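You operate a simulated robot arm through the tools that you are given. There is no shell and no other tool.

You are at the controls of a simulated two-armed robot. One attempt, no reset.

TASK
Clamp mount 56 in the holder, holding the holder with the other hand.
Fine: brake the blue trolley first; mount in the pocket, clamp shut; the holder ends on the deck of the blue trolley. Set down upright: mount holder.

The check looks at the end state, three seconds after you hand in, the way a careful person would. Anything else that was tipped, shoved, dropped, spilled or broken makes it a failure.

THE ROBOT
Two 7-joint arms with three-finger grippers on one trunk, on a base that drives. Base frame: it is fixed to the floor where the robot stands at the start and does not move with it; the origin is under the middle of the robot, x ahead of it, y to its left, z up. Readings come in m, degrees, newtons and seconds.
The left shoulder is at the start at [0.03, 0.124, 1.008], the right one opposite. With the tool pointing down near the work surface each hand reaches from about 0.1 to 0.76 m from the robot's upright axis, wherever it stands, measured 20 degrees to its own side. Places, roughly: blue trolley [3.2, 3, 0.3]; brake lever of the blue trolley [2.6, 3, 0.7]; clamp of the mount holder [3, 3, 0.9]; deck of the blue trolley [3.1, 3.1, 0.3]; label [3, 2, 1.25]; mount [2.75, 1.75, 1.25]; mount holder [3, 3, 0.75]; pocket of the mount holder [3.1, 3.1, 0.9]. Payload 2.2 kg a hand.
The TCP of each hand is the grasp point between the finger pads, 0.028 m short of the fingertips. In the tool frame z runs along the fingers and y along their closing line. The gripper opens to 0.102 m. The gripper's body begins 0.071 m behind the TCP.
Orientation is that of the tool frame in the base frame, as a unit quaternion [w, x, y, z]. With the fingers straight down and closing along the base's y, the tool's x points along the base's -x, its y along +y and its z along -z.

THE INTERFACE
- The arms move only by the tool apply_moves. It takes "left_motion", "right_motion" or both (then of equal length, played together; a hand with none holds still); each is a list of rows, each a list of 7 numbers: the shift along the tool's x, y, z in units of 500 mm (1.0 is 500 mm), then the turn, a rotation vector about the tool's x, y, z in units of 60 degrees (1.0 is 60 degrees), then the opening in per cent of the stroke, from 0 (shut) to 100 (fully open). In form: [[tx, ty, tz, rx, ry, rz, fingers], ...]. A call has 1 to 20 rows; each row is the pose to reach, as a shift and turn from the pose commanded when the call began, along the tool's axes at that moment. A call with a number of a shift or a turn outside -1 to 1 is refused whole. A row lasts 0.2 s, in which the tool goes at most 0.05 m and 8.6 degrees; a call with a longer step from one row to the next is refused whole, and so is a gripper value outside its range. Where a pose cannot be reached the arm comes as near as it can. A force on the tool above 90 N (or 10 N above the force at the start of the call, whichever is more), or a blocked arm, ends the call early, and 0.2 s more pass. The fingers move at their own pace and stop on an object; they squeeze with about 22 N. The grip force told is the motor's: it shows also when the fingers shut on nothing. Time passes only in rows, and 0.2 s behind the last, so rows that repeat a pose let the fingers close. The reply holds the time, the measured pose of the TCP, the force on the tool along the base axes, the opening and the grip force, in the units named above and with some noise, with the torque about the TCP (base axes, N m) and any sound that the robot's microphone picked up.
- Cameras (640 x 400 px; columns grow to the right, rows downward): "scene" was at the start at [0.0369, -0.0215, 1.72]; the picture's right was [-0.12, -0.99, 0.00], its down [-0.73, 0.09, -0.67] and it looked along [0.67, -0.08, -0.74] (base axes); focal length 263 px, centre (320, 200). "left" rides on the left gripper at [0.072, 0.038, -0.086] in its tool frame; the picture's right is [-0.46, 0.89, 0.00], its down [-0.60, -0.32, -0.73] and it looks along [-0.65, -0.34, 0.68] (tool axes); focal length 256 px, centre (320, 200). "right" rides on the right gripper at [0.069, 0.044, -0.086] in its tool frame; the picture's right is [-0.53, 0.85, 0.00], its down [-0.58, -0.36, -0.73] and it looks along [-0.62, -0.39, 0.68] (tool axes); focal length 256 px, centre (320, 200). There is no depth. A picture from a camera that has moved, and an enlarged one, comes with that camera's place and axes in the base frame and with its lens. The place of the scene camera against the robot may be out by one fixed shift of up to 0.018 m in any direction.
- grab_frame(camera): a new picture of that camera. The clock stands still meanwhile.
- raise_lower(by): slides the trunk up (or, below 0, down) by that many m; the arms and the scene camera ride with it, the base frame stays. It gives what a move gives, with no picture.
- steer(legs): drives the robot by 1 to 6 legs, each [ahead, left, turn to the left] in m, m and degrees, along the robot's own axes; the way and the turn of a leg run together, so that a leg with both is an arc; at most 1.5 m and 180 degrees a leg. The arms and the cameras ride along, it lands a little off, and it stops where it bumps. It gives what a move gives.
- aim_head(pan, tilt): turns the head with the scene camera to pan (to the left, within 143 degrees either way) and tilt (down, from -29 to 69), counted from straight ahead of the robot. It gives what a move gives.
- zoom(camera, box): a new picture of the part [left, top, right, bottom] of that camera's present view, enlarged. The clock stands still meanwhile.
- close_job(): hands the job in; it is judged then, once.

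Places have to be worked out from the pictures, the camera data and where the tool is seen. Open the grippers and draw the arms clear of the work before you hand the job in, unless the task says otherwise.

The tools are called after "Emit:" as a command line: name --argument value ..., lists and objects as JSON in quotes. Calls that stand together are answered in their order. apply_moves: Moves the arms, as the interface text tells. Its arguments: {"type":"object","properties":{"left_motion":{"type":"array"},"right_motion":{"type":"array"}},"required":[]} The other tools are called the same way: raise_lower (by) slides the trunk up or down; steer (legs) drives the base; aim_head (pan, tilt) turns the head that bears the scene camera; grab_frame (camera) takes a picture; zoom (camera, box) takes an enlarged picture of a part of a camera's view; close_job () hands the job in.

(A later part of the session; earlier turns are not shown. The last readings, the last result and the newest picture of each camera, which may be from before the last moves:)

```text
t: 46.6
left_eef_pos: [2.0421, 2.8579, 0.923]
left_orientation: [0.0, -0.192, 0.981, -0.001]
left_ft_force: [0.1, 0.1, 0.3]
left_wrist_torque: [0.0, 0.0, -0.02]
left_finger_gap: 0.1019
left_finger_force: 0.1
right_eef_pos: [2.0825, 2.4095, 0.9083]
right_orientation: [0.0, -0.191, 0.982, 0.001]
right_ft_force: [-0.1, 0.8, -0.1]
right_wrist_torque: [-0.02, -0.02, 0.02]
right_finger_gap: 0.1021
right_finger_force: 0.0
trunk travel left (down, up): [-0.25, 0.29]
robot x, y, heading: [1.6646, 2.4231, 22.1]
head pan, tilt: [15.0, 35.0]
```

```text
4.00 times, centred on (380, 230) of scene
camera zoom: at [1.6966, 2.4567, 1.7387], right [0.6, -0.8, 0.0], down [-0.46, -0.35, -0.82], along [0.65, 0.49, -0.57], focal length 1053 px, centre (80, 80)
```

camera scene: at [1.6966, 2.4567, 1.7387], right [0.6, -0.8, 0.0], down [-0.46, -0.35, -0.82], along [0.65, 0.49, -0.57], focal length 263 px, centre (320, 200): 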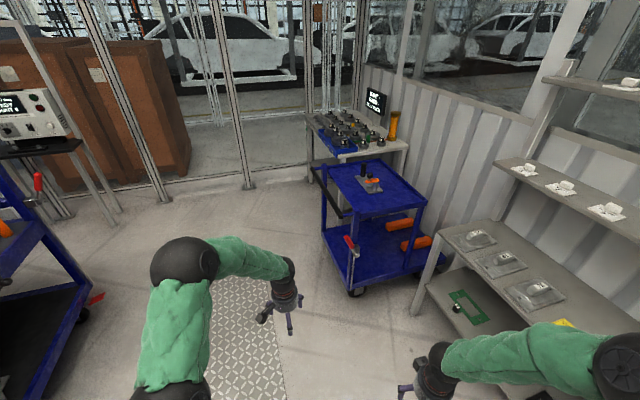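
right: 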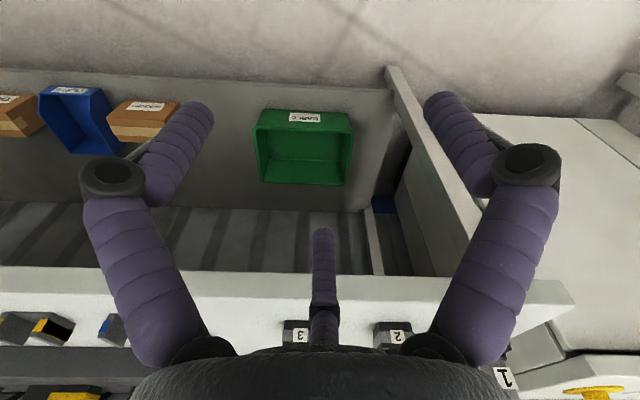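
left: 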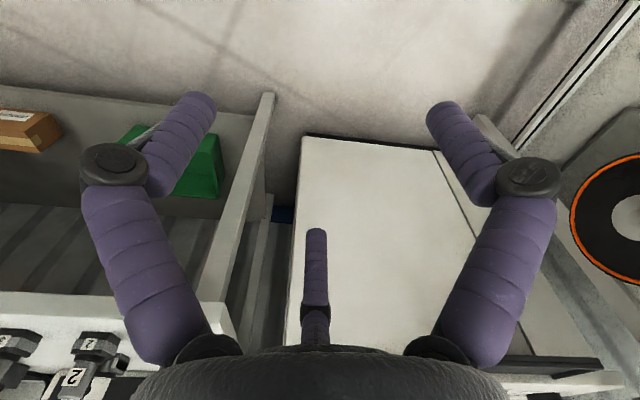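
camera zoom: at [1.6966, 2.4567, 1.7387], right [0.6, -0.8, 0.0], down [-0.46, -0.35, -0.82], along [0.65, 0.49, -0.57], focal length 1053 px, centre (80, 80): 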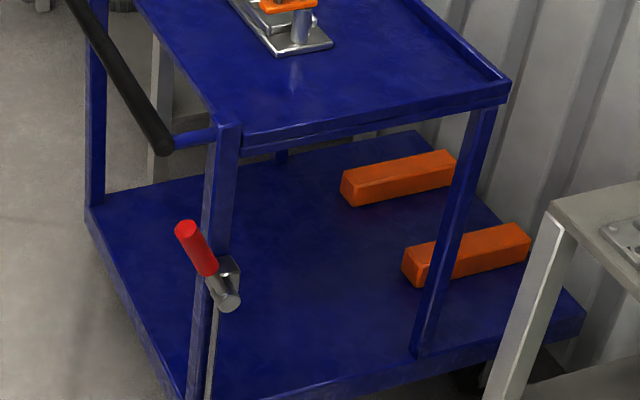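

The lever grip seems near (2.64, 2.97, 0.7), and the trolley has a lower deck at z≈0.2–0.3 with two orange blocks. I move closer for a better baseline and detail.

Emit:
steer --legs '[[0.3, 0.1, 15]]'

Emit:
aim_head --pan -5 --tilt 42

Emit:
grab_frame --camera "scene"

Emit:
zoom --camera "scene" --box '[240, 150, 400, 250]'

Emit:
zoom --camera "scene" --box '[300, 90, 420, 165]'

```text
t: 48.7
left_eef_pos: [2.1305, 3.1739, 0.9218]
left_orientation: [0.0, -0.317, 0.948, 0.0]
left_ft_force: [-0.5, 0.5, -0.4]
left_wrist_torque: [-0.01, 0.01, 0.04]
left_finger_gap: 0.1024
left_finger_force: 0.1
right_eef_pos: [2.2838, 2.7521, 0.909]
right_orientation: [-0.001, -0.317, 0.948, -0.001]
right_ft_force: [-0.4, -0.1, 0.4]
right_wrist_torque: [-0.05, 0.02, 0.02]
right_finger_gap: 0.1021
right_finger_force: 0.1
trunk travel left (down, up): [-0.25, 0.29]
robot x, y, heading: [1.8763, 2.6575, 36.9]
head pan, tilt: [15.0, 35.0]
```

```text
t: 49.6
left_eef_pos: [2.1311, 3.1745, 0.9219]
left_orientation: [0.0, -0.316, 0.949, 0.0]
left_ft_force: [-0.6, 0.0, 0.6]
left_wrist_torque: [0.01, 0.02, -0.01]
left_finger_gap: 0.1022
left_finger_force: 0.0
right_eef_pos: [2.2848, 2.7509, 0.909]
right_orientation: [-0.001, -0.317, 0.949, 0.0]
right_ft_force: [-0.1, 0.5, -0.4]
right_wrist_torque: [-0.02, 0.01, 0.0]
right_finger_gap: 0.1019
right_finger_force: 0.0
trunk travel left (down, up): [-0.25, 0.29]
robot x, y, heading: [1.8754, 2.661, 37.0]
head pan, tilt: [-5.0, 42.0]
```

```text
taken
camera scene: at [1.9123, 2.6753, 1.7282], right [0.53, -0.85, 0.0], down [-0.57, -0.35, -0.74], along [0.63, 0.39, -0.67], focal length 263 px, centre (320, 200)
```

scene: 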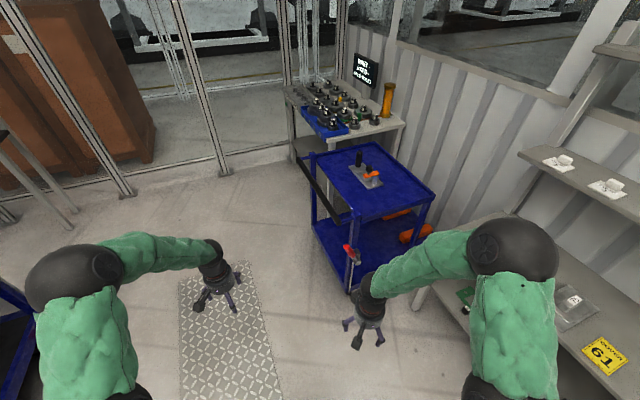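

```text
4.00 times, centred on (320, 200) of scene
camera zoom: at [1.9123, 2.6753, 1.7282], right [0.53, -0.85, 0.0], down [-0.57, -0.35, -0.74], along [0.63, 0.39, -0.67], focal length 1053 px, centre (320, 200)
```

zoom: 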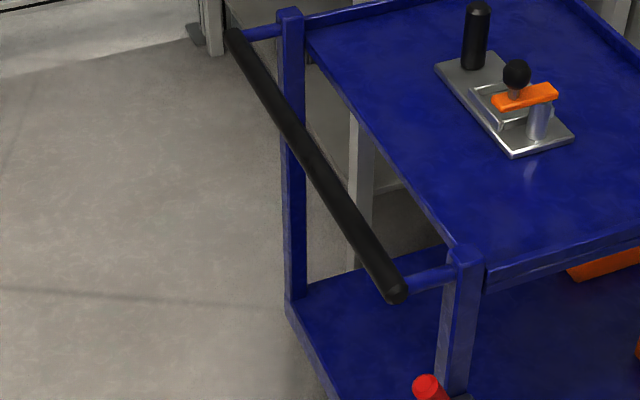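

```text
5.33 times, centred on (360, 128) of scene
camera zoom: at [1.9123, 2.6753, 1.7282], right [0.53, -0.85, 0.0], down [-0.57, -0.35, -0.74], along [0.63, 0.39, -0.67], focal length 1404 px, centre (107, 587)
```

zoom: 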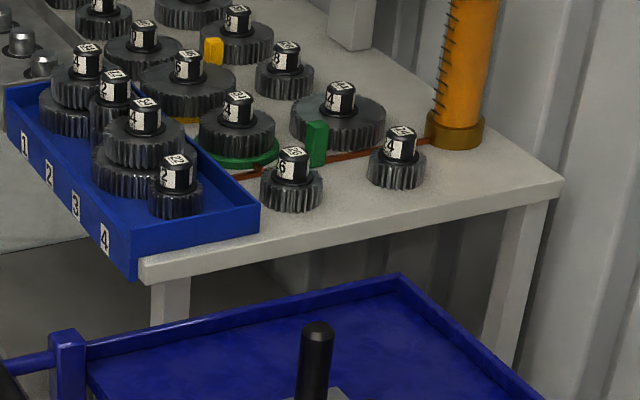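

I zoom in on the lever and on the holder from here.

Emit:
zoom --camera "scene" --box '[310, 220, 406, 280]'

Emit:
zoom --camera "scene" --box '[336, 140, 400, 180]'

Emit:
zoom --camera "scene" --box '[300, 190, 460, 290]'

```text
6.67 times, centred on (358, 250) of scene
camera zoom: at [1.9123, 2.6753, 1.7282], right [0.53, -0.85, 0.0], down [-0.57, -0.35, -0.74], along [0.63, 0.39, -0.67], focal length 1756 px, centre (67, -133)
```

zoom: 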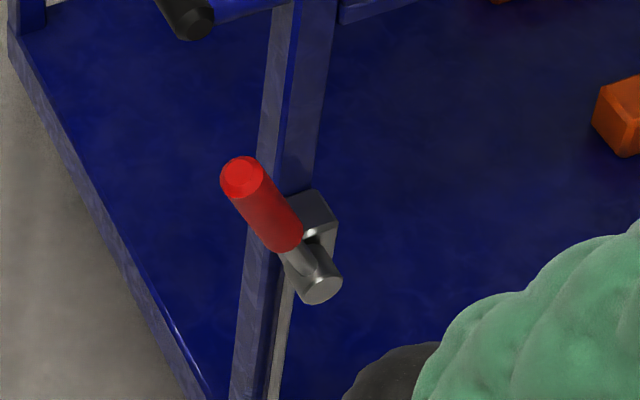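

```text
10.00 times, centred on (368, 160) of scene
camera zoom: at [1.9123, 2.6753, 1.7282], right [0.53, -0.85, 0.0], down [-0.57, -0.35, -0.74], along [0.63, 0.39, -0.67], focal length 2633 px, centre (-160, 600)
```

zoom: 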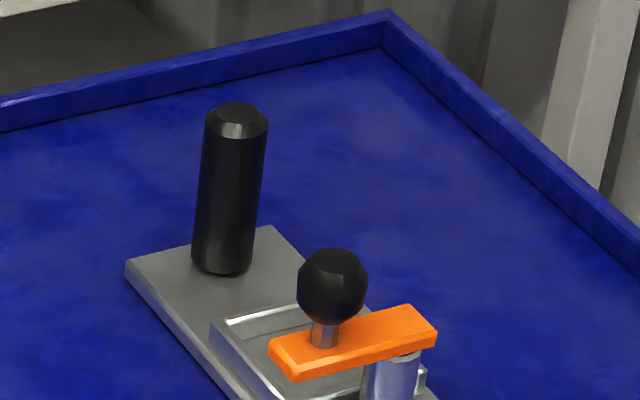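

```text
4.00 times, centred on (380, 240) of scene
camera zoom: at [1.9123, 2.6753, 1.7282], right [0.53, -0.85, 0.0], down [-0.57, -0.35, -0.74], along [0.63, 0.39, -0.67], focal length 1053 px, centre (80, 40)
```

zoom: 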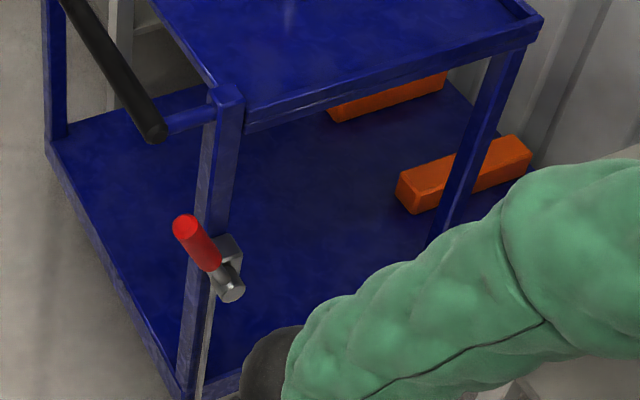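

The lever's pivot boss is near (2.66, 2.92, 0.62) with the red grip leaning up and towards the push-handle; it turns about the axis facing the aisle. I place myself square to that side, around (2.18, 2.55) heading 55°.

Emit:
steer --legs '[[0, 0, 18.5], [0.08, -0.31, 0]]'

Emit:
aim_head --pan -5 --tilt 45

Emit:
grab_frame --camera "scene"

Emit:
grab_frame --camera "right"

```text
t: 52.7
left_eef_pos: [2.2581, 3.116, 0.922]
left_orientation: [0.0, -0.463, 0.886, 0.0]
left_ft_force: [0.4, 0.2, 0.4]
left_wrist_torque: [0.02, 0.03, 0.02]
left_finger_gap: 0.1019
left_finger_force: 0.1
right_eef_pos: [2.5371, 2.7633, 0.9087]
right_orientation: [-0.002, -0.464, 0.886, 0.001]
right_ft_force: [0.4, -0.6, -0.6]
right_wrist_torque: [0.01, 0.03, 0.02]
right_finger_gap: 0.1021
right_finger_force: 0.0
trunk travel left (down, up): [-0.25, 0.29]
robot x, y, heading: [2.1774, 2.5521, 55.3]
head pan, tilt: [-5.0, 42.0]
```

```text
t: 53.4
left_eef_pos: [2.2564, 3.1169, 0.9222]
left_orientation: [0.0, -0.463, 0.886, 0.0]
left_ft_force: [-0.2, -0.2, -0.7]
left_wrist_torque: [-0.01, -0.01, 0.01]
left_finger_gap: 0.1021
left_finger_force: 0.1
right_eef_pos: [2.5372, 2.7624, 0.9081]
right_orientation: [0.0, -0.464, 0.886, 0.001]
right_ft_force: [0.0, -0.1, 0.4]
right_wrist_torque: [0.02, -0.02, 0.01]
right_finger_gap: 0.1021
right_finger_force: 0.1
trunk travel left (down, up): [-0.25, 0.29]
robot x, y, heading: [2.1744, 2.5462, 55.0]
head pan, tilt: [-5.0, 45.0]
```

```text
taken
camera scene: at [2.2007, 2.576, 1.7238], right [0.77, -0.64, 0.0], down [-0.45, -0.54, -0.71], along [0.45, 0.54, -0.71], focal length 263 px, centre (320, 200)
```

scene: 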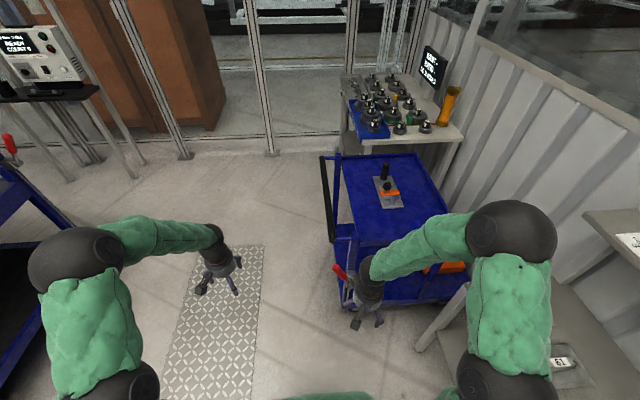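

```text
taken
camera right: at [2.461, 2.7312, 0.9956], right [-0.39, 0.92, 0.0], down [0.63, 0.27, 0.73], along [0.67, 0.28, -0.68], focal length 256 px, centre (320, 200)
```

right: 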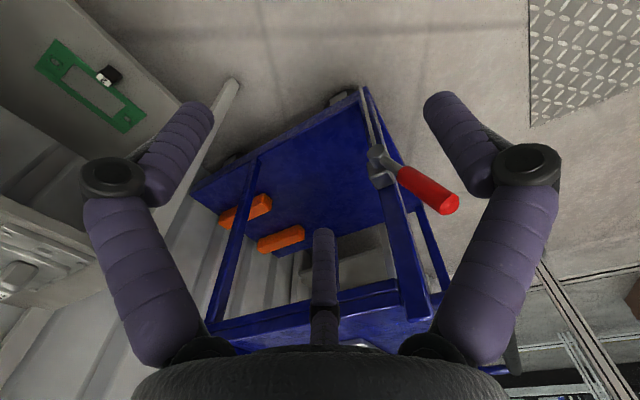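

The wrist view shows the lever well and agrees with grip end ≈ (2.62, 2.98, 0.76). I zoom in there and at the caster to find out how the brake works.

Emit:
zoom --camera "right" --box '[320, 80, 480, 230]'

Emit:
zoom --camera "scene" --box '[310, 240, 374, 320]'

Emit:
zoom --camera "scene" --box '[355, 150, 419, 214]'

```text
2.67 times, centred on (400, 155) of right
camera zoom: at [2.461, 2.7312, 0.9956], right [-0.39, 0.92, 0.0], down [0.63, 0.27, 0.73], along [0.67, 0.28, -0.68], focal length 683 px, centre (107, 320)
```

zoom: 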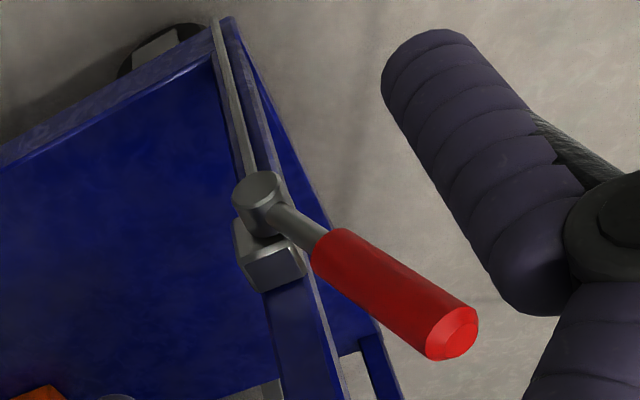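

```text
5.00 times, centred on (342, 280) of scene
camera zoom: at [2.2007, 2.576, 1.7238], right [0.77, -0.64, 0.0], down [-0.45, -0.54, -0.71], along [0.45, 0.54, -0.71], focal length 1317 px, centre (210, -200)
```

zoom: 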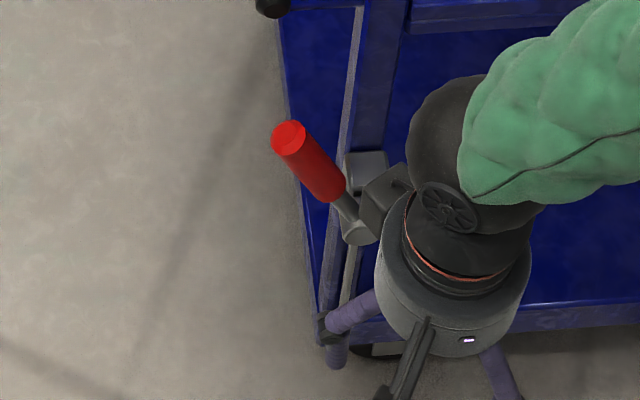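

```text
6.25 times, centred on (387, 182) of scene
camera zoom: at [2.2007, 2.576, 1.7238], right [0.77, -0.64, 0.0], down [-0.45, -0.54, -0.71], along [0.45, 0.54, -0.71], focal length 1646 px, centre (-99, 312)
```

zoom: 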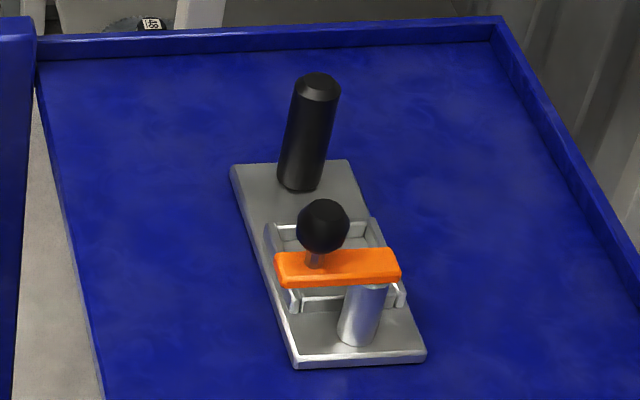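

The holder's clamp bar is swung open beside the square pocket, the black grip at the far end. For the brake I'll pitch the right hand forward in steps to grasp the red grip; first 45° while lowering a little.

Emit:
apply_moves --right_motion '[[-0.017, 0, 0.02, 0, -0.125, 0, 100], [-0.033, 0, 0.04, 0, -0.25, 0, 100], [-0.05, 0, 0.06, 0, -0.375, 0, 100], [-0.067, 0, 0.08, 0, -0.5, 0, 100], [-0.083, 0, 0.1, 0, -0.625, 0, 100], [-0.1, 0, 0.12, 0, -0.75, 0, 100]]'

Emit:
grab_frame --camera "scene"

```text
t: 54.8
left_eef_pos: [2.2565, 3.1171, 0.9227]
left_orientation: [0.001, -0.463, 0.886, 0.001]
left_ft_force: [0.7, 0.8, -0.2]
left_wrist_torque: [-0.04, -0.01, 0.0]
left_finger_gap: 0.1018
left_finger_force: 0.0
right_eef_pos: [2.5578, 2.8153, 0.8569]
right_orientation: [0.338, -0.428, 0.82, 0.174]
right_ft_force: [-0.4, 0.4, 0.6]
right_wrist_torque: [-0.04, -0.02, -0.01]
right_finger_gap: 0.1019
right_finger_force: 0.0
right hand out of reach, approached as far as the arm can: row 6
trunk travel left (down, up): [-0.25, 0.29]
robot x, y, heading: [2.18, 2.5505, 55.3]
head pan, tilt: [-5.0, 45.0]
```

```text
taken
camera scene: at [2.2002, 2.5765, 1.7238], right [0.77, -0.64, 0.0], down [-0.45, -0.54, -0.71], along [0.45, 0.54, -0.71], focal length 263 px, centre (320, 200)
```

scene: 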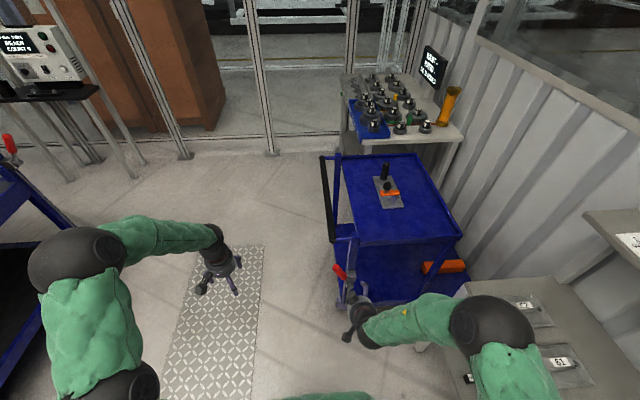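

Nearly reached (arm is folded tight); continuing forward and down should relax it. I pitch the remaining 45° while advancing to the pre-grasp.

Emit:
apply_moves --right_motion '[[0.02, 0.011, 0.04, 0, 0, 0, 100], [0.035, 0.022, 0.08, 0, -0.125, 0, 100], [0.05, 0.033, 0.12, 0, -0.25, 0, 100], [0.06, 0.044, 0.16, 0, -0.375, 0, 100], [0.07, 0.055, 0.2, 0, -0.5, 0, 100], [0.08, 0.068, 0.24, 0, -0.625, 0, 100], [0.1, 0.068, 0.26, 0, -0.75, 0, 100]]'

Emit:
grab_frame --camera "scene"

Emit:
grab_frame --camera "right"

```text
t: 56.4
left_eef_pos: [2.2566, 3.1185, 0.9223]
left_orientation: [-0.001, -0.464, 0.886, -0.001]
left_ft_force: [-0.8, 0.0, 0.6]
left_wrist_torque: [-0.01, 0.05, -0.01]
left_finger_gap: 0.1019
left_finger_force: 0.1
right_eef_pos: [2.4378, 2.9174, 0.756]
right_orientation: [0.626, -0.312, 0.646, 0.306]
right_ft_force: [-1.0, 1.9, -5.6]
right_wrist_torque: [0.36, -0.28, -0.22]
right_finger_gap: 0.1013
right_finger_force: 0.1
right hand out of reach, approached as far as the arm can: row 1, 2, 3, 4, 5, 6, 7
trunk travel left (down, up): [-0.25, 0.29]
robot x, y, heading: [2.177, 2.55, 55.2]
head pan, tilt: [-5.0, 45.0]
```

```text
taken
camera scene: at [2.2016, 2.5775, 1.724], right [0.77, -0.64, 0.0], down [-0.45, -0.54, -0.71], along [0.45, 0.54, -0.71], focal length 263 px, centre (320, 200)
```

scene: 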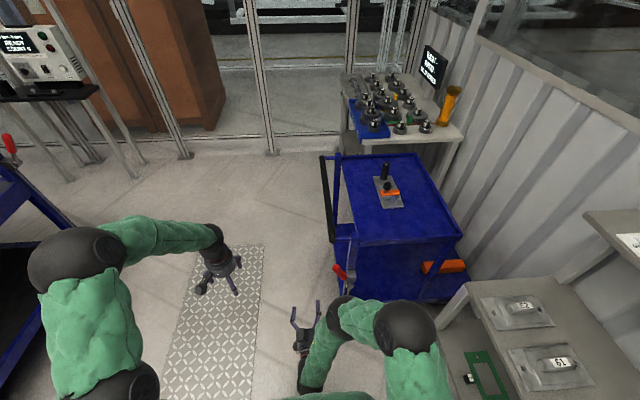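

```text
taken
camera right: at [2.3492, 2.8752, 0.6904], right [-0.65, 0.53, 0.54], down [-0.15, -0.79, 0.59], along [0.74, 0.31, 0.6], focal length 256 px, centre (320, 200)
```

right: 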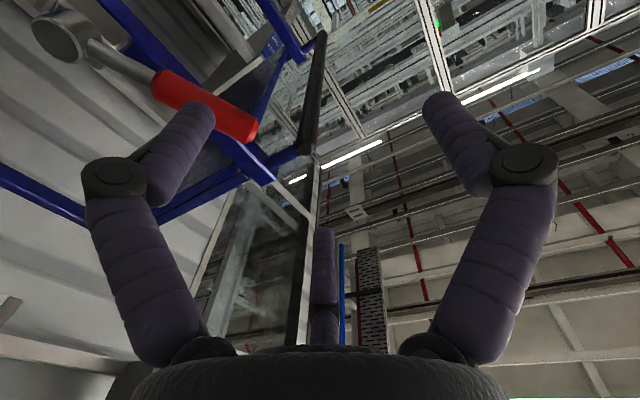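

The forward-pointing pose isn't reachable there. I'll instead take the grip from above with a tilted tool, so I reverse the pitch back to tool-down.

Emit:
apply_moves --right_motion '[[-0.04, -0.011, -0.02, 0, 0.125, 0, 100], [-0.08, -0.022, -0.04, 0, 0.25, 0, 100], [-0.12, -0.033, -0.06, 0, 0.375, 0, 100], [-0.16, -0.044, -0.08, 0, 0.5, 0, 100], [-0.2, -0.055, -0.1, 0, 0.625, 0, 100], [-0.26, -0.068, -0.11, 0, 0.75, 0, 100]]'

Emit:
apply_moves --right_motion '[[-0.02, 0, -0.01, 0, 0.125, 0, 100], [-0.04, 0, -0.02, 0, 0.25, 0, 100], [-0.06, 0, -0.03, 0, 0.375, 0, 100], [-0.08, 0, -0.04, 0, 0.5, 0, 100], [-0.1, 0, -0.05, 0, 0.625, 0, 100], [-0.12, 0, -0.05, 0, 0.75, 0, 100]]'

```text
t: 57.8
left_eef_pos: [2.2564, 3.1153, 0.923]
left_orientation: [0.0, -0.463, 0.886, 0.0]
left_ft_force: [0.1, -0.1, 0.5]
left_wrist_torque: [0.01, -0.02, 0.01]
left_finger_gap: 0.1021
left_finger_force: 0.0
right_eef_pos: [2.4252, 2.843, 0.8774]
right_orientation: [0.318, -0.415, 0.838, 0.155]
right_ft_force: [0.9, -0.6, -0.1]
right_wrist_torque: [0.02, -0.02, 0.01]
right_finger_gap: 0.102
right_finger_force: 0.1
trunk travel left (down, up): [-0.25, 0.29]
robot x, y, heading: [2.1757, 2.548, 55.4]
head pan, tilt: [-5.0, 45.0]
```

```text
t: 59.2
left_eef_pos: [2.2578, 3.1155, 0.9214]
left_orientation: [0.0, -0.464, 0.886, -0.001]
left_ft_force: [-0.4, 0.3, -0.2]
left_wrist_torque: [-0.01, 0.03, 0.0]
left_finger_gap: 0.102
left_finger_force: 0.1
right_eef_pos: [2.4428, 2.8686, 0.9356]
right_orientation: [-0.026, -0.442, 0.897, -0.015]
right_ft_force: [0.8, 0.4, 0.6]
right_wrist_torque: [0.0, -0.01, 0.02]
right_finger_gap: 0.1018
right_finger_force: 0.1
trunk travel left (down, up): [-0.25, 0.29]
robot x, y, heading: [2.1792, 2.5482, 55.1]
head pan, tilt: [-5.0, 45.0]
```

The pull-handle's end sits right above the lever, so a straight-down grasp would collide; I'll use a tilted, 45°-pitched approach from the aisle side. I back the base up 0.1 m to give the arm more extension.

Emit:
steer --legs '[[-0.1, 0, 0]]'

Emit:
apply_moves --right_motion '[[0, 0, 0, 0.1, 0, 0, 100], [0, 0, 0, 0.2, 0, 0, 100], [0, 0, 0, 0.31, 0, 0, 100], [0, 0, 0, 0.42, 0, 0, 100]]'

```text
t: 60.3
left_eef_pos: [2.1998, 3.0343, 0.9228]
left_orientation: [0.001, -0.463, 0.886, 0.0]
left_ft_force: [-1.0, -0.5, 0.8]
left_wrist_torque: [0.04, -0.03, -0.01]
left_finger_gap: 0.1022
left_finger_force: 0.1
right_eef_pos: [2.3853, 2.7847, 0.9364]
right_orientation: [-0.025, -0.442, 0.896, -0.014]
right_ft_force: [-1.3, -0.1, 0.4]
right_wrist_torque: [0.04, 0.01, 0.01]
right_finger_gap: 0.102
right_finger_force: 0.1
trunk travel left (down, up): [-0.25, 0.29]
robot x, y, heading: [2.123, 2.4681, 55.3]
head pan, tilt: [-5.0, 45.0]
```

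```text
t: 61.3
left_eef_pos: [2.201, 3.0356, 0.9229]
left_orientation: [0.0, -0.463, 0.886, 0.0]
left_ft_force: [0.1, 0.9, 0.0]
left_wrist_torque: [-0.02, -0.02, -0.03]
left_finger_gap: 0.1018
left_finger_force: 0.0
right_eef_pos: [2.3866, 2.7859, 0.9353]
right_orientation: [0.072, -0.437, 0.872, -0.21]
right_ft_force: [-0.3, 0.0, -0.8]
right_wrist_torque: [0.0, -0.02, 0.03]
right_finger_gap: 0.1022
right_finger_force: 0.1
trunk travel left (down, up): [-0.25, 0.29]
robot x, y, heading: [2.1204, 2.4648, 55.2]
head pan, tilt: [-5.0, 45.0]
```

Tilt reached. Now I pitch 45° while moving to the pre-grasp about 0.11 m short of the red grip.

Emit:
apply_moves --right_motion '[[-0.066, 0.0015, 0.0385, 0, -0.107, 0, 100], [-0.132, 0.003, 0.077, 0, -0.214, 0, 100], [-0.198, 0.0045, 0.1155, 0, -0.321, 0, 100], [-0.264, 0.006, 0.154, 0, -0.428, 0, 100], [-0.33, 0.0075, 0.1925, 0, -0.535, 0, 100], [-0.396, 0.009, 0.231, 0, -0.642, 0, 100], [-0.4624, 0.0106, 0.2694, 0, -0.75, 0, 100]]'

Emit:
grab_frame --camera "right"

Emit:
grab_frame --camera "scene"

Emit:
zoom --camera "scene" --box '[290, 220, 418, 300]'

```text
t: 62.9
left_eef_pos: [2.2008, 3.0356, 0.9218]
left_orientation: [0.0, -0.464, 0.886, 0.0]
left_ft_force: [-0.1, -0.4, -0.3]
left_wrist_torque: [-0.01, 0.02, 0.04]
left_finger_gap: 0.1019
left_finger_force: 0.1
right_eef_pos: [2.5642, 2.9306, 0.7966]
right_orientation: [0.4, -0.484, 0.778, -0.026]
right_ft_force: [-0.4, 0.0, 0.7]
right_wrist_torque: [-0.04, -0.02, 0.02]
right_finger_gap: 0.1021
right_finger_force: 0.1
trunk travel left (down, up): [-0.25, 0.29]
robot x, y, heading: [2.1208, 2.4672, 55.0]
head pan, tilt: [-5.0, 45.0]
```

```text
taken
camera right: at [2.4626, 2.8707, 0.797], right [-0.51, 0.86, -0.04], down [-0.09, 0.0, 1.0], along [0.86, 0.51, 0.07], focal length 256 px, centre (320, 200)
```

right: 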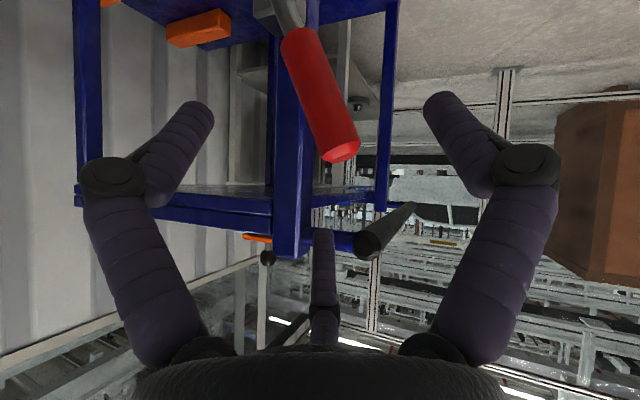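

```text
taken
camera scene: at [2.1449, 2.4945, 1.7238], right [0.77, -0.64, 0.0], down [-0.45, -0.54, -0.71], along [0.45, 0.54, -0.71], focal length 263 px, centre (320, 200)
```

scene: 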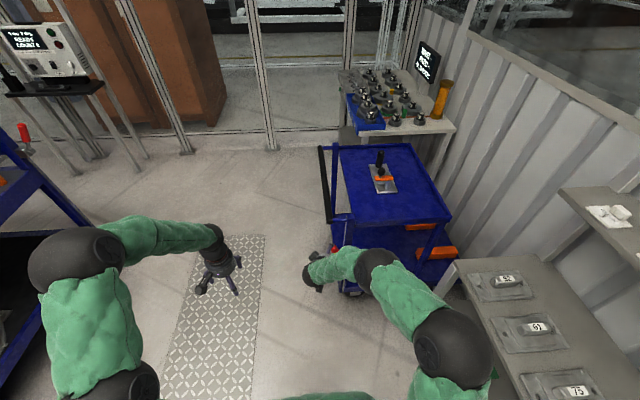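

```text
5.00 times, centred on (354, 260) of scene
camera zoom: at [2.1449, 2.4945, 1.7238], right [0.77, -0.64, 0.0], down [-0.45, -0.54, -0.71], along [0.45, 0.54, -0.71], focal length 1317 px, centre (150, -100)
```

zoom: 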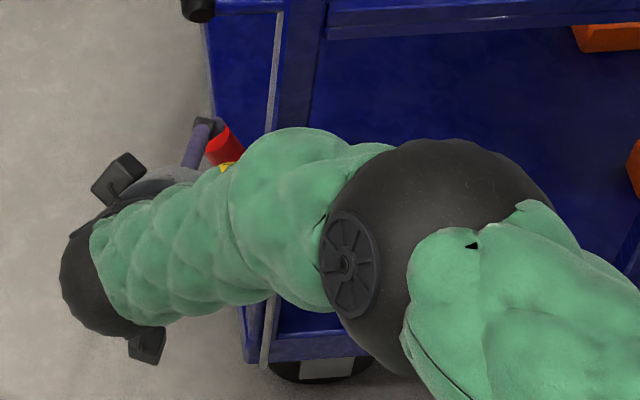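

The red grip is centred between the fingers about 0.10 m ahead along the tool axis. I advance 0.097 m and then close on it.

Emit:
apply_moves --right_motion '[[0, 0, 0.07, 0, 0, 0, 100], [-0.004, -0.004, 0.14, 0, 0, 0, 100], [-0.008, -0.008, 0.194, 0, 0, 0, 100], [-0.008, -0.008, 0.194, 0, 0, 0, 100]]'

Emit:
grab_frame --camera "right"

```text
t: 63.9
left_eef_pos: [2.2005, 3.0337, 0.9234]
left_orientation: [0.0, -0.463, 0.886, 0.0]
left_ft_force: [0.5, 0.1, 0.0]
left_wrist_torque: [-0.01, -0.01, 0.02]
left_finger_gap: 0.1018
left_finger_force: 0.1
right_eef_pos: [2.6313, 2.9644, 0.7371]
right_orientation: [0.401, -0.483, 0.778, -0.027]
right_ft_force: [-0.6, 0.2, 0.6]
right_wrist_torque: [0.06, -0.01, 0.02]
right_finger_gap: 0.1022
right_finger_force: 0.0
trunk travel left (down, up): [-0.25, 0.29]
robot x, y, heading: [2.1197, 2.4657, 55.2]
head pan, tilt: [-5.0, 45.0]
```

```text
taken
camera right: at [2.5283, 2.9051, 0.736], right [-0.51, 0.86, -0.04], down [-0.09, 0.0, 1.0], along [0.86, 0.51, 0.07], focal length 256 px, centre (320, 200)
```

right: 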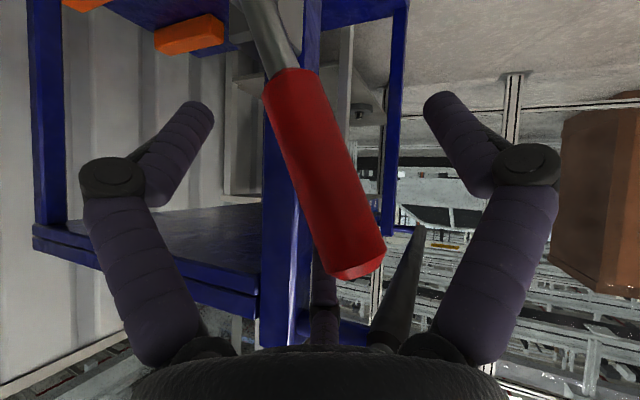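

Judging from the grip's apparent width (0.03 m), it's still about 0.03 m beyond the TCP horizontally. I shift (0.025, 0.023, 0) and look once more.

Emit:
apply_moves --right_motion '[[-0.023, -0.006, 0.025, 0, 0, 0, 100], [-0.046, -0.012, 0.05, 0, 0, 0, 100], [-0.046, -0.012, 0.05, 0, 0, 0, 100]]'

Emit:
grab_frame --camera "right"

Emit:
zoom --camera "scene" --box '[290, 220, 418, 300]'

```text
t: 64.7
left_eef_pos: [2.2013, 3.0336, 0.9217]
left_orientation: [-0.001, -0.463, 0.886, 0.001]
left_ft_force: [0.2, 0.6, -0.1]
left_wrist_torque: [0.0, -0.01, 0.01]
left_finger_gap: 0.1024
left_finger_force: 0.1
right_eef_pos: [2.6572, 2.9895, 0.7368]
right_orientation: [0.4, -0.484, 0.778, -0.026]
right_ft_force: [0.0, 0.2, 0.1]
right_wrist_torque: [0.01, 0.01, 0.01]
right_finger_gap: 0.1022
right_finger_force: 0.0
trunk travel left (down, up): [-0.25, 0.29]
robot x, y, heading: [2.1204, 2.4692, 55.3]
head pan, tilt: [-5.0, 45.0]
```

```text
taken
camera right: at [2.5541, 2.9286, 0.7359], right [-0.51, 0.86, -0.04], down [-0.09, 0.0, 1.0], along [0.86, 0.51, 0.07], focal length 256 px, centre (320, 200)
```

right: 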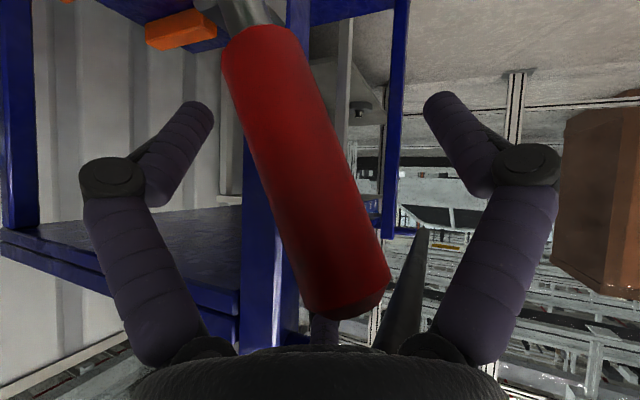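

```text
5.00 times, centred on (354, 260) of scene
camera zoom: at [2.1439, 2.4938, 1.7238], right [0.77, -0.64, 0.0], down [-0.45, -0.54, -0.71], along [0.45, 0.54, -0.71], focal length 1317 px, centre (150, -100)
```

zoom: 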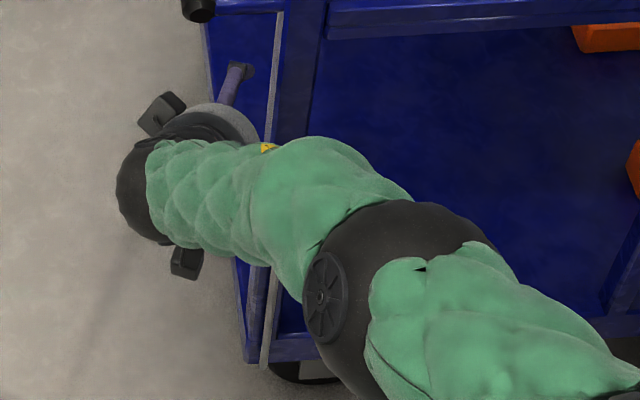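

The grip now fills the space between the fingers at TCP depth. I close the right gripper on it.

Emit:
apply_moves --right_motion '[[0, 0, 0, 0, 0, 0, 60], [0, 0, 0, 0, 0, 0, 35], [0, 0, 0, 0, 0, 0, 15], [0, 0, 0, 0, 0, 0, 0], [0, 0, 0, 0, 0, 0, 0]]'

Emit:
grab_frame --camera "right"

```text
t: 65.9
left_eef_pos: [2.2017, 3.0353, 0.921]
left_orientation: [0.0, -0.463, 0.886, 0.0]
left_ft_force: [-0.6, 0.1, -0.4]
left_wrist_torque: [0.02, -0.01, 0.0]
left_finger_gap: 0.1021
left_finger_force: 0.1
right_eef_pos: [2.6571, 2.9895, 0.7365]
right_orientation: [0.4, -0.484, 0.778, -0.026]
right_ft_force: [6.0, 3.8, -2.5]
right_wrist_torque: [-1.36, 0.03, -0.97]
right_finger_gap: 0.0404
right_finger_force: 45.1
trunk travel left (down, up): [-0.25, 0.29]
robot x, y, heading: [2.1224, 2.4657, 55.3]
head pan, tilt: [-5.0, 45.0]
```

```text
taken
camera right: at [2.5541, 2.9296, 0.7355], right [-0.51, 0.86, -0.04], down [-0.08, 0.0, 1.0], along [0.86, 0.51, 0.07], focal length 256 px, centre (320, 200)
```

right: 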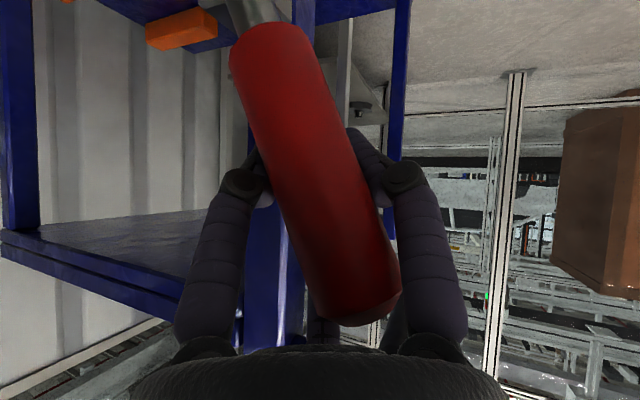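

The grip is held (0.04 m thick). I try a small 4° turn of the lever about its axis, away from the pull-handle, and read the force.

Emit:
apply_moves --right_motion '[[0.0, -0.01, 0.0, -0.025, 0.001, 0.022, 0], [0.0, -0.021, 0.001, -0.05, 0.002, 0.043, 0]]'

Emit:
grab_frame --camera "right"

```text
t: 66.5
left_eef_pos: [2.2013, 3.0384, 0.9187]
left_orientation: [-0.003, -0.464, 0.886, -0.001]
left_ft_force: [-0.1, -0.4, -0.3]
left_wrist_torque: [-0.02, -0.02, 0.01]
left_finger_gap: 0.1017
left_finger_force: 0.0
right_eef_pos: [2.6641, 2.9871, 0.7338]
right_orientation: [0.382, -0.48, 0.789, 0.003]
right_ft_force: [7.1, 36.5, -35.7]
right_wrist_torque: [-1.58, -1.74, -1.51]
right_finger_gap: 0.0421
right_finger_force: 45.2
trunk travel left (down, up): [-0.25, 0.29]
robot x, y, heading: [2.1176, 2.47, 55.3]
head pan, tilt: [-5.0, 45.0]
```

```text
taken
camera right: at [2.5606, 2.9265, 0.7379], right [-0.51, 0.86, 0.02], down [-0.02, -0.03, 1.0], along [0.86, 0.51, 0.03], focal length 256 px, centre (320, 200)
```

right: 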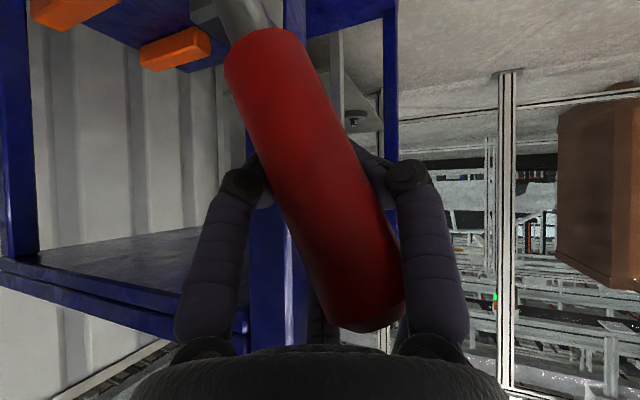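

The lever resists with about 30 N in this direction. I go back and try the same small turn the other way, towards the pull-handle.

Emit:
apply_moves --right_motion '[[0.0, 0.01, 0.0, 0.025, -0.001, -0.022, 0], [0.0, 0.021, -0.001, 0.05, -0.002, -0.043, 0], [0.0, 0.021, -0.001, 0.05, -0.002, -0.043, 0]]'

Emit:
apply_moves --right_motion '[[0.0, 0.01, 0.0, 0.025, -0.001, -0.022, 0], [0.0, 0.021, -0.001, 0.05, -0.002, -0.043, 0]]'

Emit:
grab_frame --camera "right"

```text
t: 67.3
left_eef_pos: [2.2023, 3.0368, 0.9211]
left_orientation: [-0.002, -0.463, 0.887, -0.001]
left_ft_force: [0.4, 0.4, -0.5]
left_wrist_torque: [0.02, 0.02, -0.01]
left_finger_gap: 0.1017
left_finger_force: 0.0
right_eef_pos: [2.6589, 2.9893, 0.7359]
right_orientation: [0.4, -0.483, 0.778, -0.027]
right_ft_force: [13.9, 14.3, -17.1]
right_wrist_torque: [-0.98, -0.48, -1.08]
right_finger_gap: 0.0392
right_finger_force: 44.0
trunk travel left (down, up): [-0.25, 0.29]
robot x, y, heading: [2.1197, 2.4666, 55.5]
head pan, tilt: [-5.0, 45.0]
```

```text
t: 67.9
left_eef_pos: [2.2008, 3.036, 0.9211]
left_orientation: [0.0, -0.463, 0.886, 0.0]
left_ft_force: [0.6, -0.2, -0.2]
left_wrist_torque: [0.0, 0.02, -0.01]
left_finger_gap: 0.102
left_finger_force: 0.1
right_eef_pos: [2.6503, 2.9976, 0.7358]
right_orientation: [0.415, -0.49, 0.764, -0.054]
right_ft_force: [9.5, 14.2, 0.3]
right_wrist_torque: [-0.72, 0.63, -1.14]
right_finger_gap: 0.0384
right_finger_force: 44.9
trunk travel left (down, up): [-0.25, 0.29]
robot x, y, heading: [2.1221, 2.4685, 55.0]
head pan, tilt: [-5.0, 45.0]
```

```text
taken
camera right: at [2.5475, 2.9371, 0.7301], right [-0.5, 0.86, -0.1], down [-0.14, 0.03, 0.99], along [0.85, 0.51, 0.11], focal length 256 px, centre (320, 200)
```

right: 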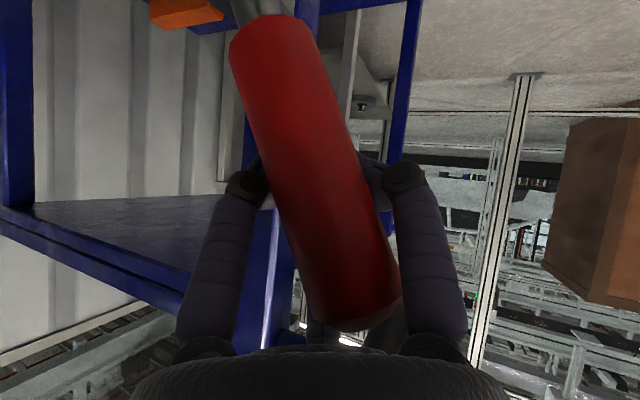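

Towards the pull-handle it turns freely, so the lever swings down that way. I continue 10° further along the arc and watch forces and sound.

Emit:
apply_moves --right_motion '[[0.001, 0.0134, 0.0, 0.031, -0.001, -0.027, 0], [0.002, 0.0268, 0.001, 0.0625, -0.002, -0.0545, 0], [0.003, 0.0402, 0.002, 0.094, -0.003, -0.082, 0], [0.0046, 0.0536, 0.0036, 0.125, -0.004, -0.109, 0]]'

Emit:
grab_frame --camera "right"

```text
t: 68.9
left_eef_pos: [2.2007, 3.0343, 0.9222]
left_orientation: [0.0, -0.462, 0.887, 0.0]
left_ft_force: [0.1, 0.4, -0.7]
left_wrist_torque: [0.02, -0.03, -0.01]
left_finger_gap: 0.1017
left_finger_force: 0.2
right_eef_pos: [2.6334, 3.0099, 0.7213]
right_orientation: [0.445, -0.503, 0.73, -0.126]
right_ft_force: [12.9, 21.6, 18.5]
right_wrist_torque: [-1.73, 0.26, -1.71]
right_finger_gap: 0.0381
right_finger_force: 45.9
trunk travel left (down, up): [-0.25, 0.29]
robot x, y, heading: [2.124, 2.4658, 55.0]
head pan, tilt: [-5.0, 45.0]
```

```text
taken
camera right: at [2.532, 2.9493, 0.7081], right [-0.47, 0.84, -0.26], down [-0.29, 0.13, 0.95], along [0.83, 0.52, 0.18], focal length 256 px, centre (320, 200)
```

right: 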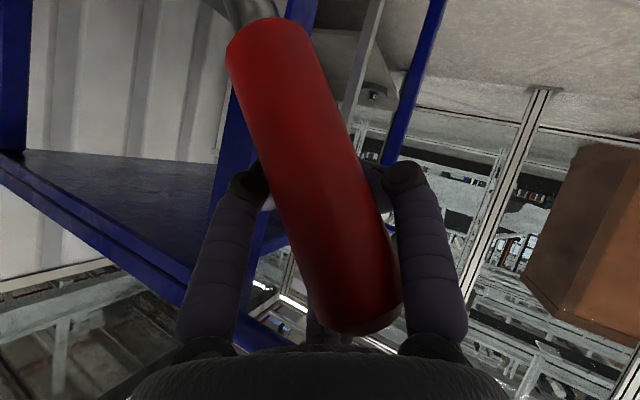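

The lever follows smoothly; a slight upward and inward load tells me the arc should be a bit shallower. I continue another 12°.

Emit:
apply_moves --right_motion '[[-0.001, 0.015, 0.001, 0.0375, -0.001, -0.033, 0], [-0.0025, 0.03, 0.002, 0.075, -0.0025, -0.0655, 0], [-0.004, 0.0445, 0.003, 0.1125, -0.004, -0.098, 0], [-0.005, 0.059, 0.004, 0.15, -0.005, -0.131, 0]]'

Emit:
grab_frame --camera "right"

```text
t: 69.9
left_eef_pos: [2.2015, 3.0361, 0.9222]
left_orientation: [0.0, -0.464, 0.886, -0.001]
left_ft_force: [-0.2, 0.5, 1.0]
left_wrist_torque: [0.02, -0.02, 0.04]
left_finger_gap: 0.1021
left_finger_force: 0.0
right_eef_pos: [2.6169, 3.0241, 0.7003]
right_orientation: [0.473, -0.517, 0.68, -0.215]
right_ft_force: [14.4, 14.8, 14.5]
right_wrist_torque: [-1.74, -0.7, -0.94]
right_finger_gap: 0.0382
right_finger_force: 45.2
trunk travel left (down, up): [-0.25, 0.29]
robot x, y, heading: [2.1227, 2.467, 55.5]
head pan, tilt: [-5.0, 45.0]
```

```text
taken
camera right: at [2.5177, 2.9604, 0.6774], right [-0.41, 0.8, -0.43], down [-0.44, 0.24, 0.87], along [0.8, 0.55, 0.25], focal length 256 px, centre (320, 200)
```

right: 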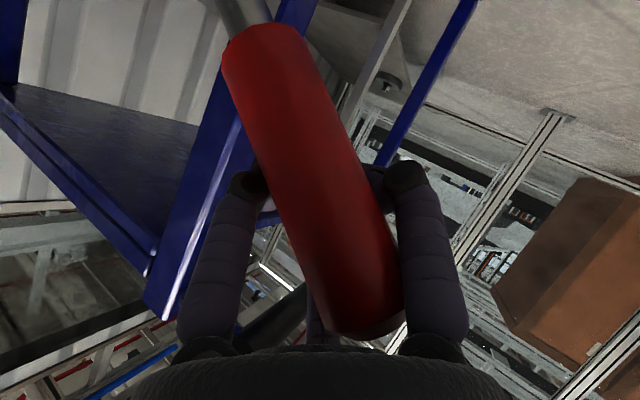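

Still turning freely with small forces; another 12° on.

Emit:
apply_moves --right_motion '[[0, 0.015, 0.0016, 0.0375, -0.001, -0.033, 0], [0, 0.03, 0.003, 0.075, -0.0025, -0.0655, 0], [0, 0.0445, 0.005, 0.1125, -0.004, -0.098, 0], [0, 0.059, 0.0064, 0.15, -0.005, -0.131, 0]]'

Emit:
grab_frame --camera "right"

```text
t: 70.9
left_eef_pos: [2.203, 3.0385, 0.9189]
left_orientation: [-0.002, -0.463, 0.886, -0.001]
left_ft_force: [-0.2, -0.8, -0.3]
left_wrist_torque: [-0.01, -0.01, 0.01]
left_finger_gap: 0.1019
left_finger_force: 0.1
right_eef_pos: [2.6086, 3.0261, 0.6977]
right_orientation: [0.502, -0.52, 0.631, -0.283]
right_ft_force: [46.7, 64.2, -4.6]
right_wrist_torque: [0.69, -0.31, -1.82]
right_finger_gap: 0.0368
right_finger_force: 45.0
right hand out of reach, approached as far as the arm can: row 3, 4
trunk travel left (down, up): [-0.25, 0.29]
robot x, y, heading: [2.1222, 2.4712, 55.2]
head pan, tilt: [-5.0, 45.0]
```

```text
taken
camera right: at [2.5157, 2.9608, 0.6663], right [-0.34, 0.76, -0.56], down [-0.57, 0.31, 0.76], along [0.75, 0.58, 0.32], focal length 256 px, centre (320, 200)
```

right: 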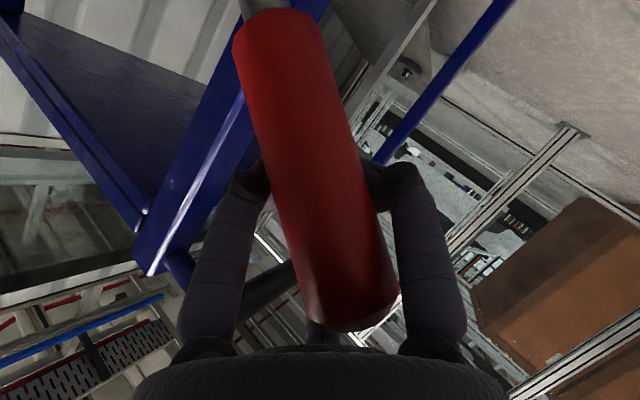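

The arm hit its limit and I see about 80 N sideways, so I release the grip right away and look at where the lever is.

Emit:
apply_moves --right_motion '[[0, 0, 0, 0, 0, 0, 50], [0, 0, 0, 0, 0, 0, 100], [0, 0, 0, 0, 0, 0, 100]]'

Emit:
grab_frame --camera "right"

Emit:
zoom --camera "scene" --box '[270, 130, 470, 330]'

```text
t: 71.7
left_eef_pos: [2.2007, 3.0347, 0.9226]
left_orientation: [0.0, -0.464, 0.886, 0.001]
left_ft_force: [0.1, -0.1, -0.4]
left_wrist_torque: [0.01, -0.03, 0.05]
left_finger_gap: 0.1023
left_finger_force: 0.1
right_eef_pos: [2.5998, 3.0152, 0.6891]
right_orientation: [0.493, -0.526, 0.631, -0.286]
right_ft_force: [-0.2, 0.2, 0.5]
right_wrist_torque: [0.02, 0.01, -0.01]
right_finger_gap: 0.1021
right_finger_force: 0.2
trunk travel left (down, up): [-0.25, 0.29]
robot x, y, heading: [2.12, 2.4649, 55.2]
head pan, tilt: [-5.0, 45.0]
```

```text
taken
camera right: at [2.5062, 2.949, 0.6592], right [-0.34, 0.75, -0.57], down [-0.56, 0.33, 0.76], along [0.75, 0.58, 0.31], focal length 256 px, centre (320, 200)
```

right: 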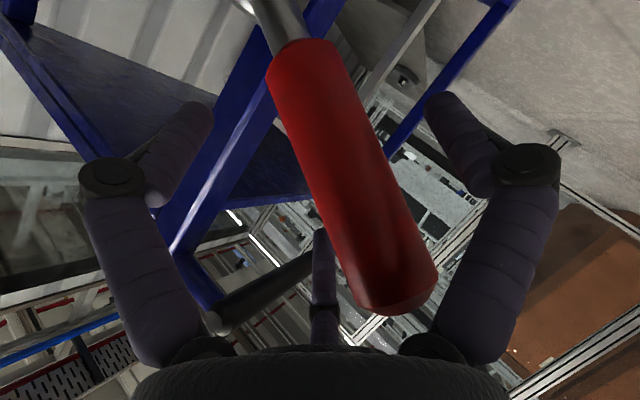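

```text
2.00 times, centred on (370, 230) of scene
camera zoom: at [2.1441, 2.494, 1.7238], right [0.77, -0.64, 0.0], down [-0.45, -0.54, -0.71], along [0.45, 0.54, -0.71], focal length 527 px, centre (220, 140)
```

zoom: 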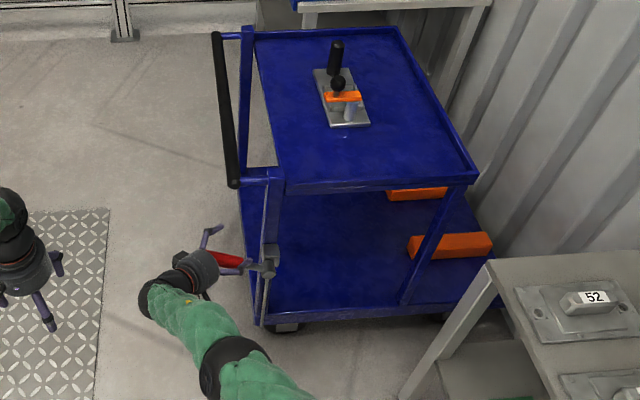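

The trolley seems in place and the lever is now leaning far over. I back the hand straight out along its axis to see it clearly.

Emit:
apply_moves --right_motion '[[0, 0, -0.08, 0, 0, 0, 100], [0, 0, -0.16, 0, 0, 0, 100], [0, 0, -0.24, 0, 0, 0, 100], [0, 0, -0.3, 0, 0, 0, 100]]'

Emit:
grab_frame --camera "right"

Emit:
zoom --camera "scene" --box '[290, 210, 418, 290]'

```text
t: 72.7
left_eef_pos: [2.2002, 3.0343, 0.9212]
left_orientation: [0.0, -0.464, 0.886, -0.001]
left_ft_force: [0.1, -0.2, 0.7]
left_wrist_torque: [0.02, -0.03, 0.0]
left_finger_gap: 0.1021
left_finger_force: 0.1
right_eef_pos: [2.4623, 2.9915, 0.7401]
right_orientation: [0.497, -0.526, 0.623, -0.296]
right_ft_force: [0.7, -0.6, 0.5]
right_wrist_torque: [0.02, 0.02, 0.01]
right_finger_gap: 0.1021
right_finger_force: 0.0
trunk travel left (down, up): [-0.25, 0.29]
robot x, y, heading: [2.1213, 2.4704, 55.4]
head pan, tilt: [-5.0, 45.0]
```

```text
taken
camera right: at [2.3679, 2.9259, 0.7083], right [-0.33, 0.74, -0.59], down [-0.58, 0.34, 0.74], along [0.75, 0.59, 0.32], focal length 256 px, centre (320, 200)
```

right: 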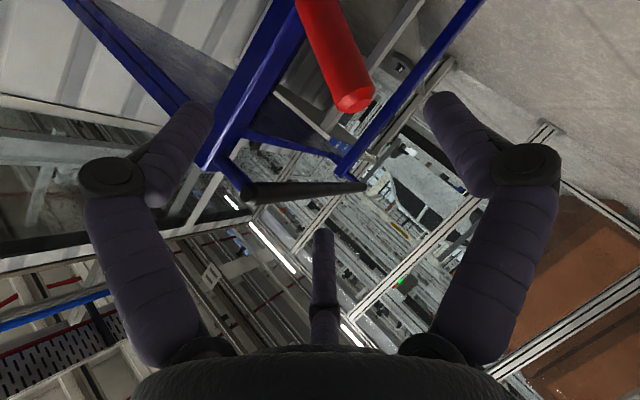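

```text
5.00 times, centred on (354, 250) of scene
camera zoom: at [2.1435, 2.494, 1.7238], right [0.77, -0.64, 0.0], down [-0.45, -0.54, -0.71], along [0.45, 0.54, -0.71], focal length 1317 px, centre (150, -50)
```

zoom: 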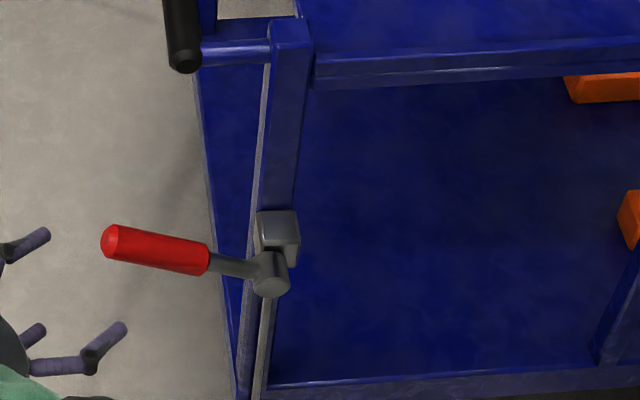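

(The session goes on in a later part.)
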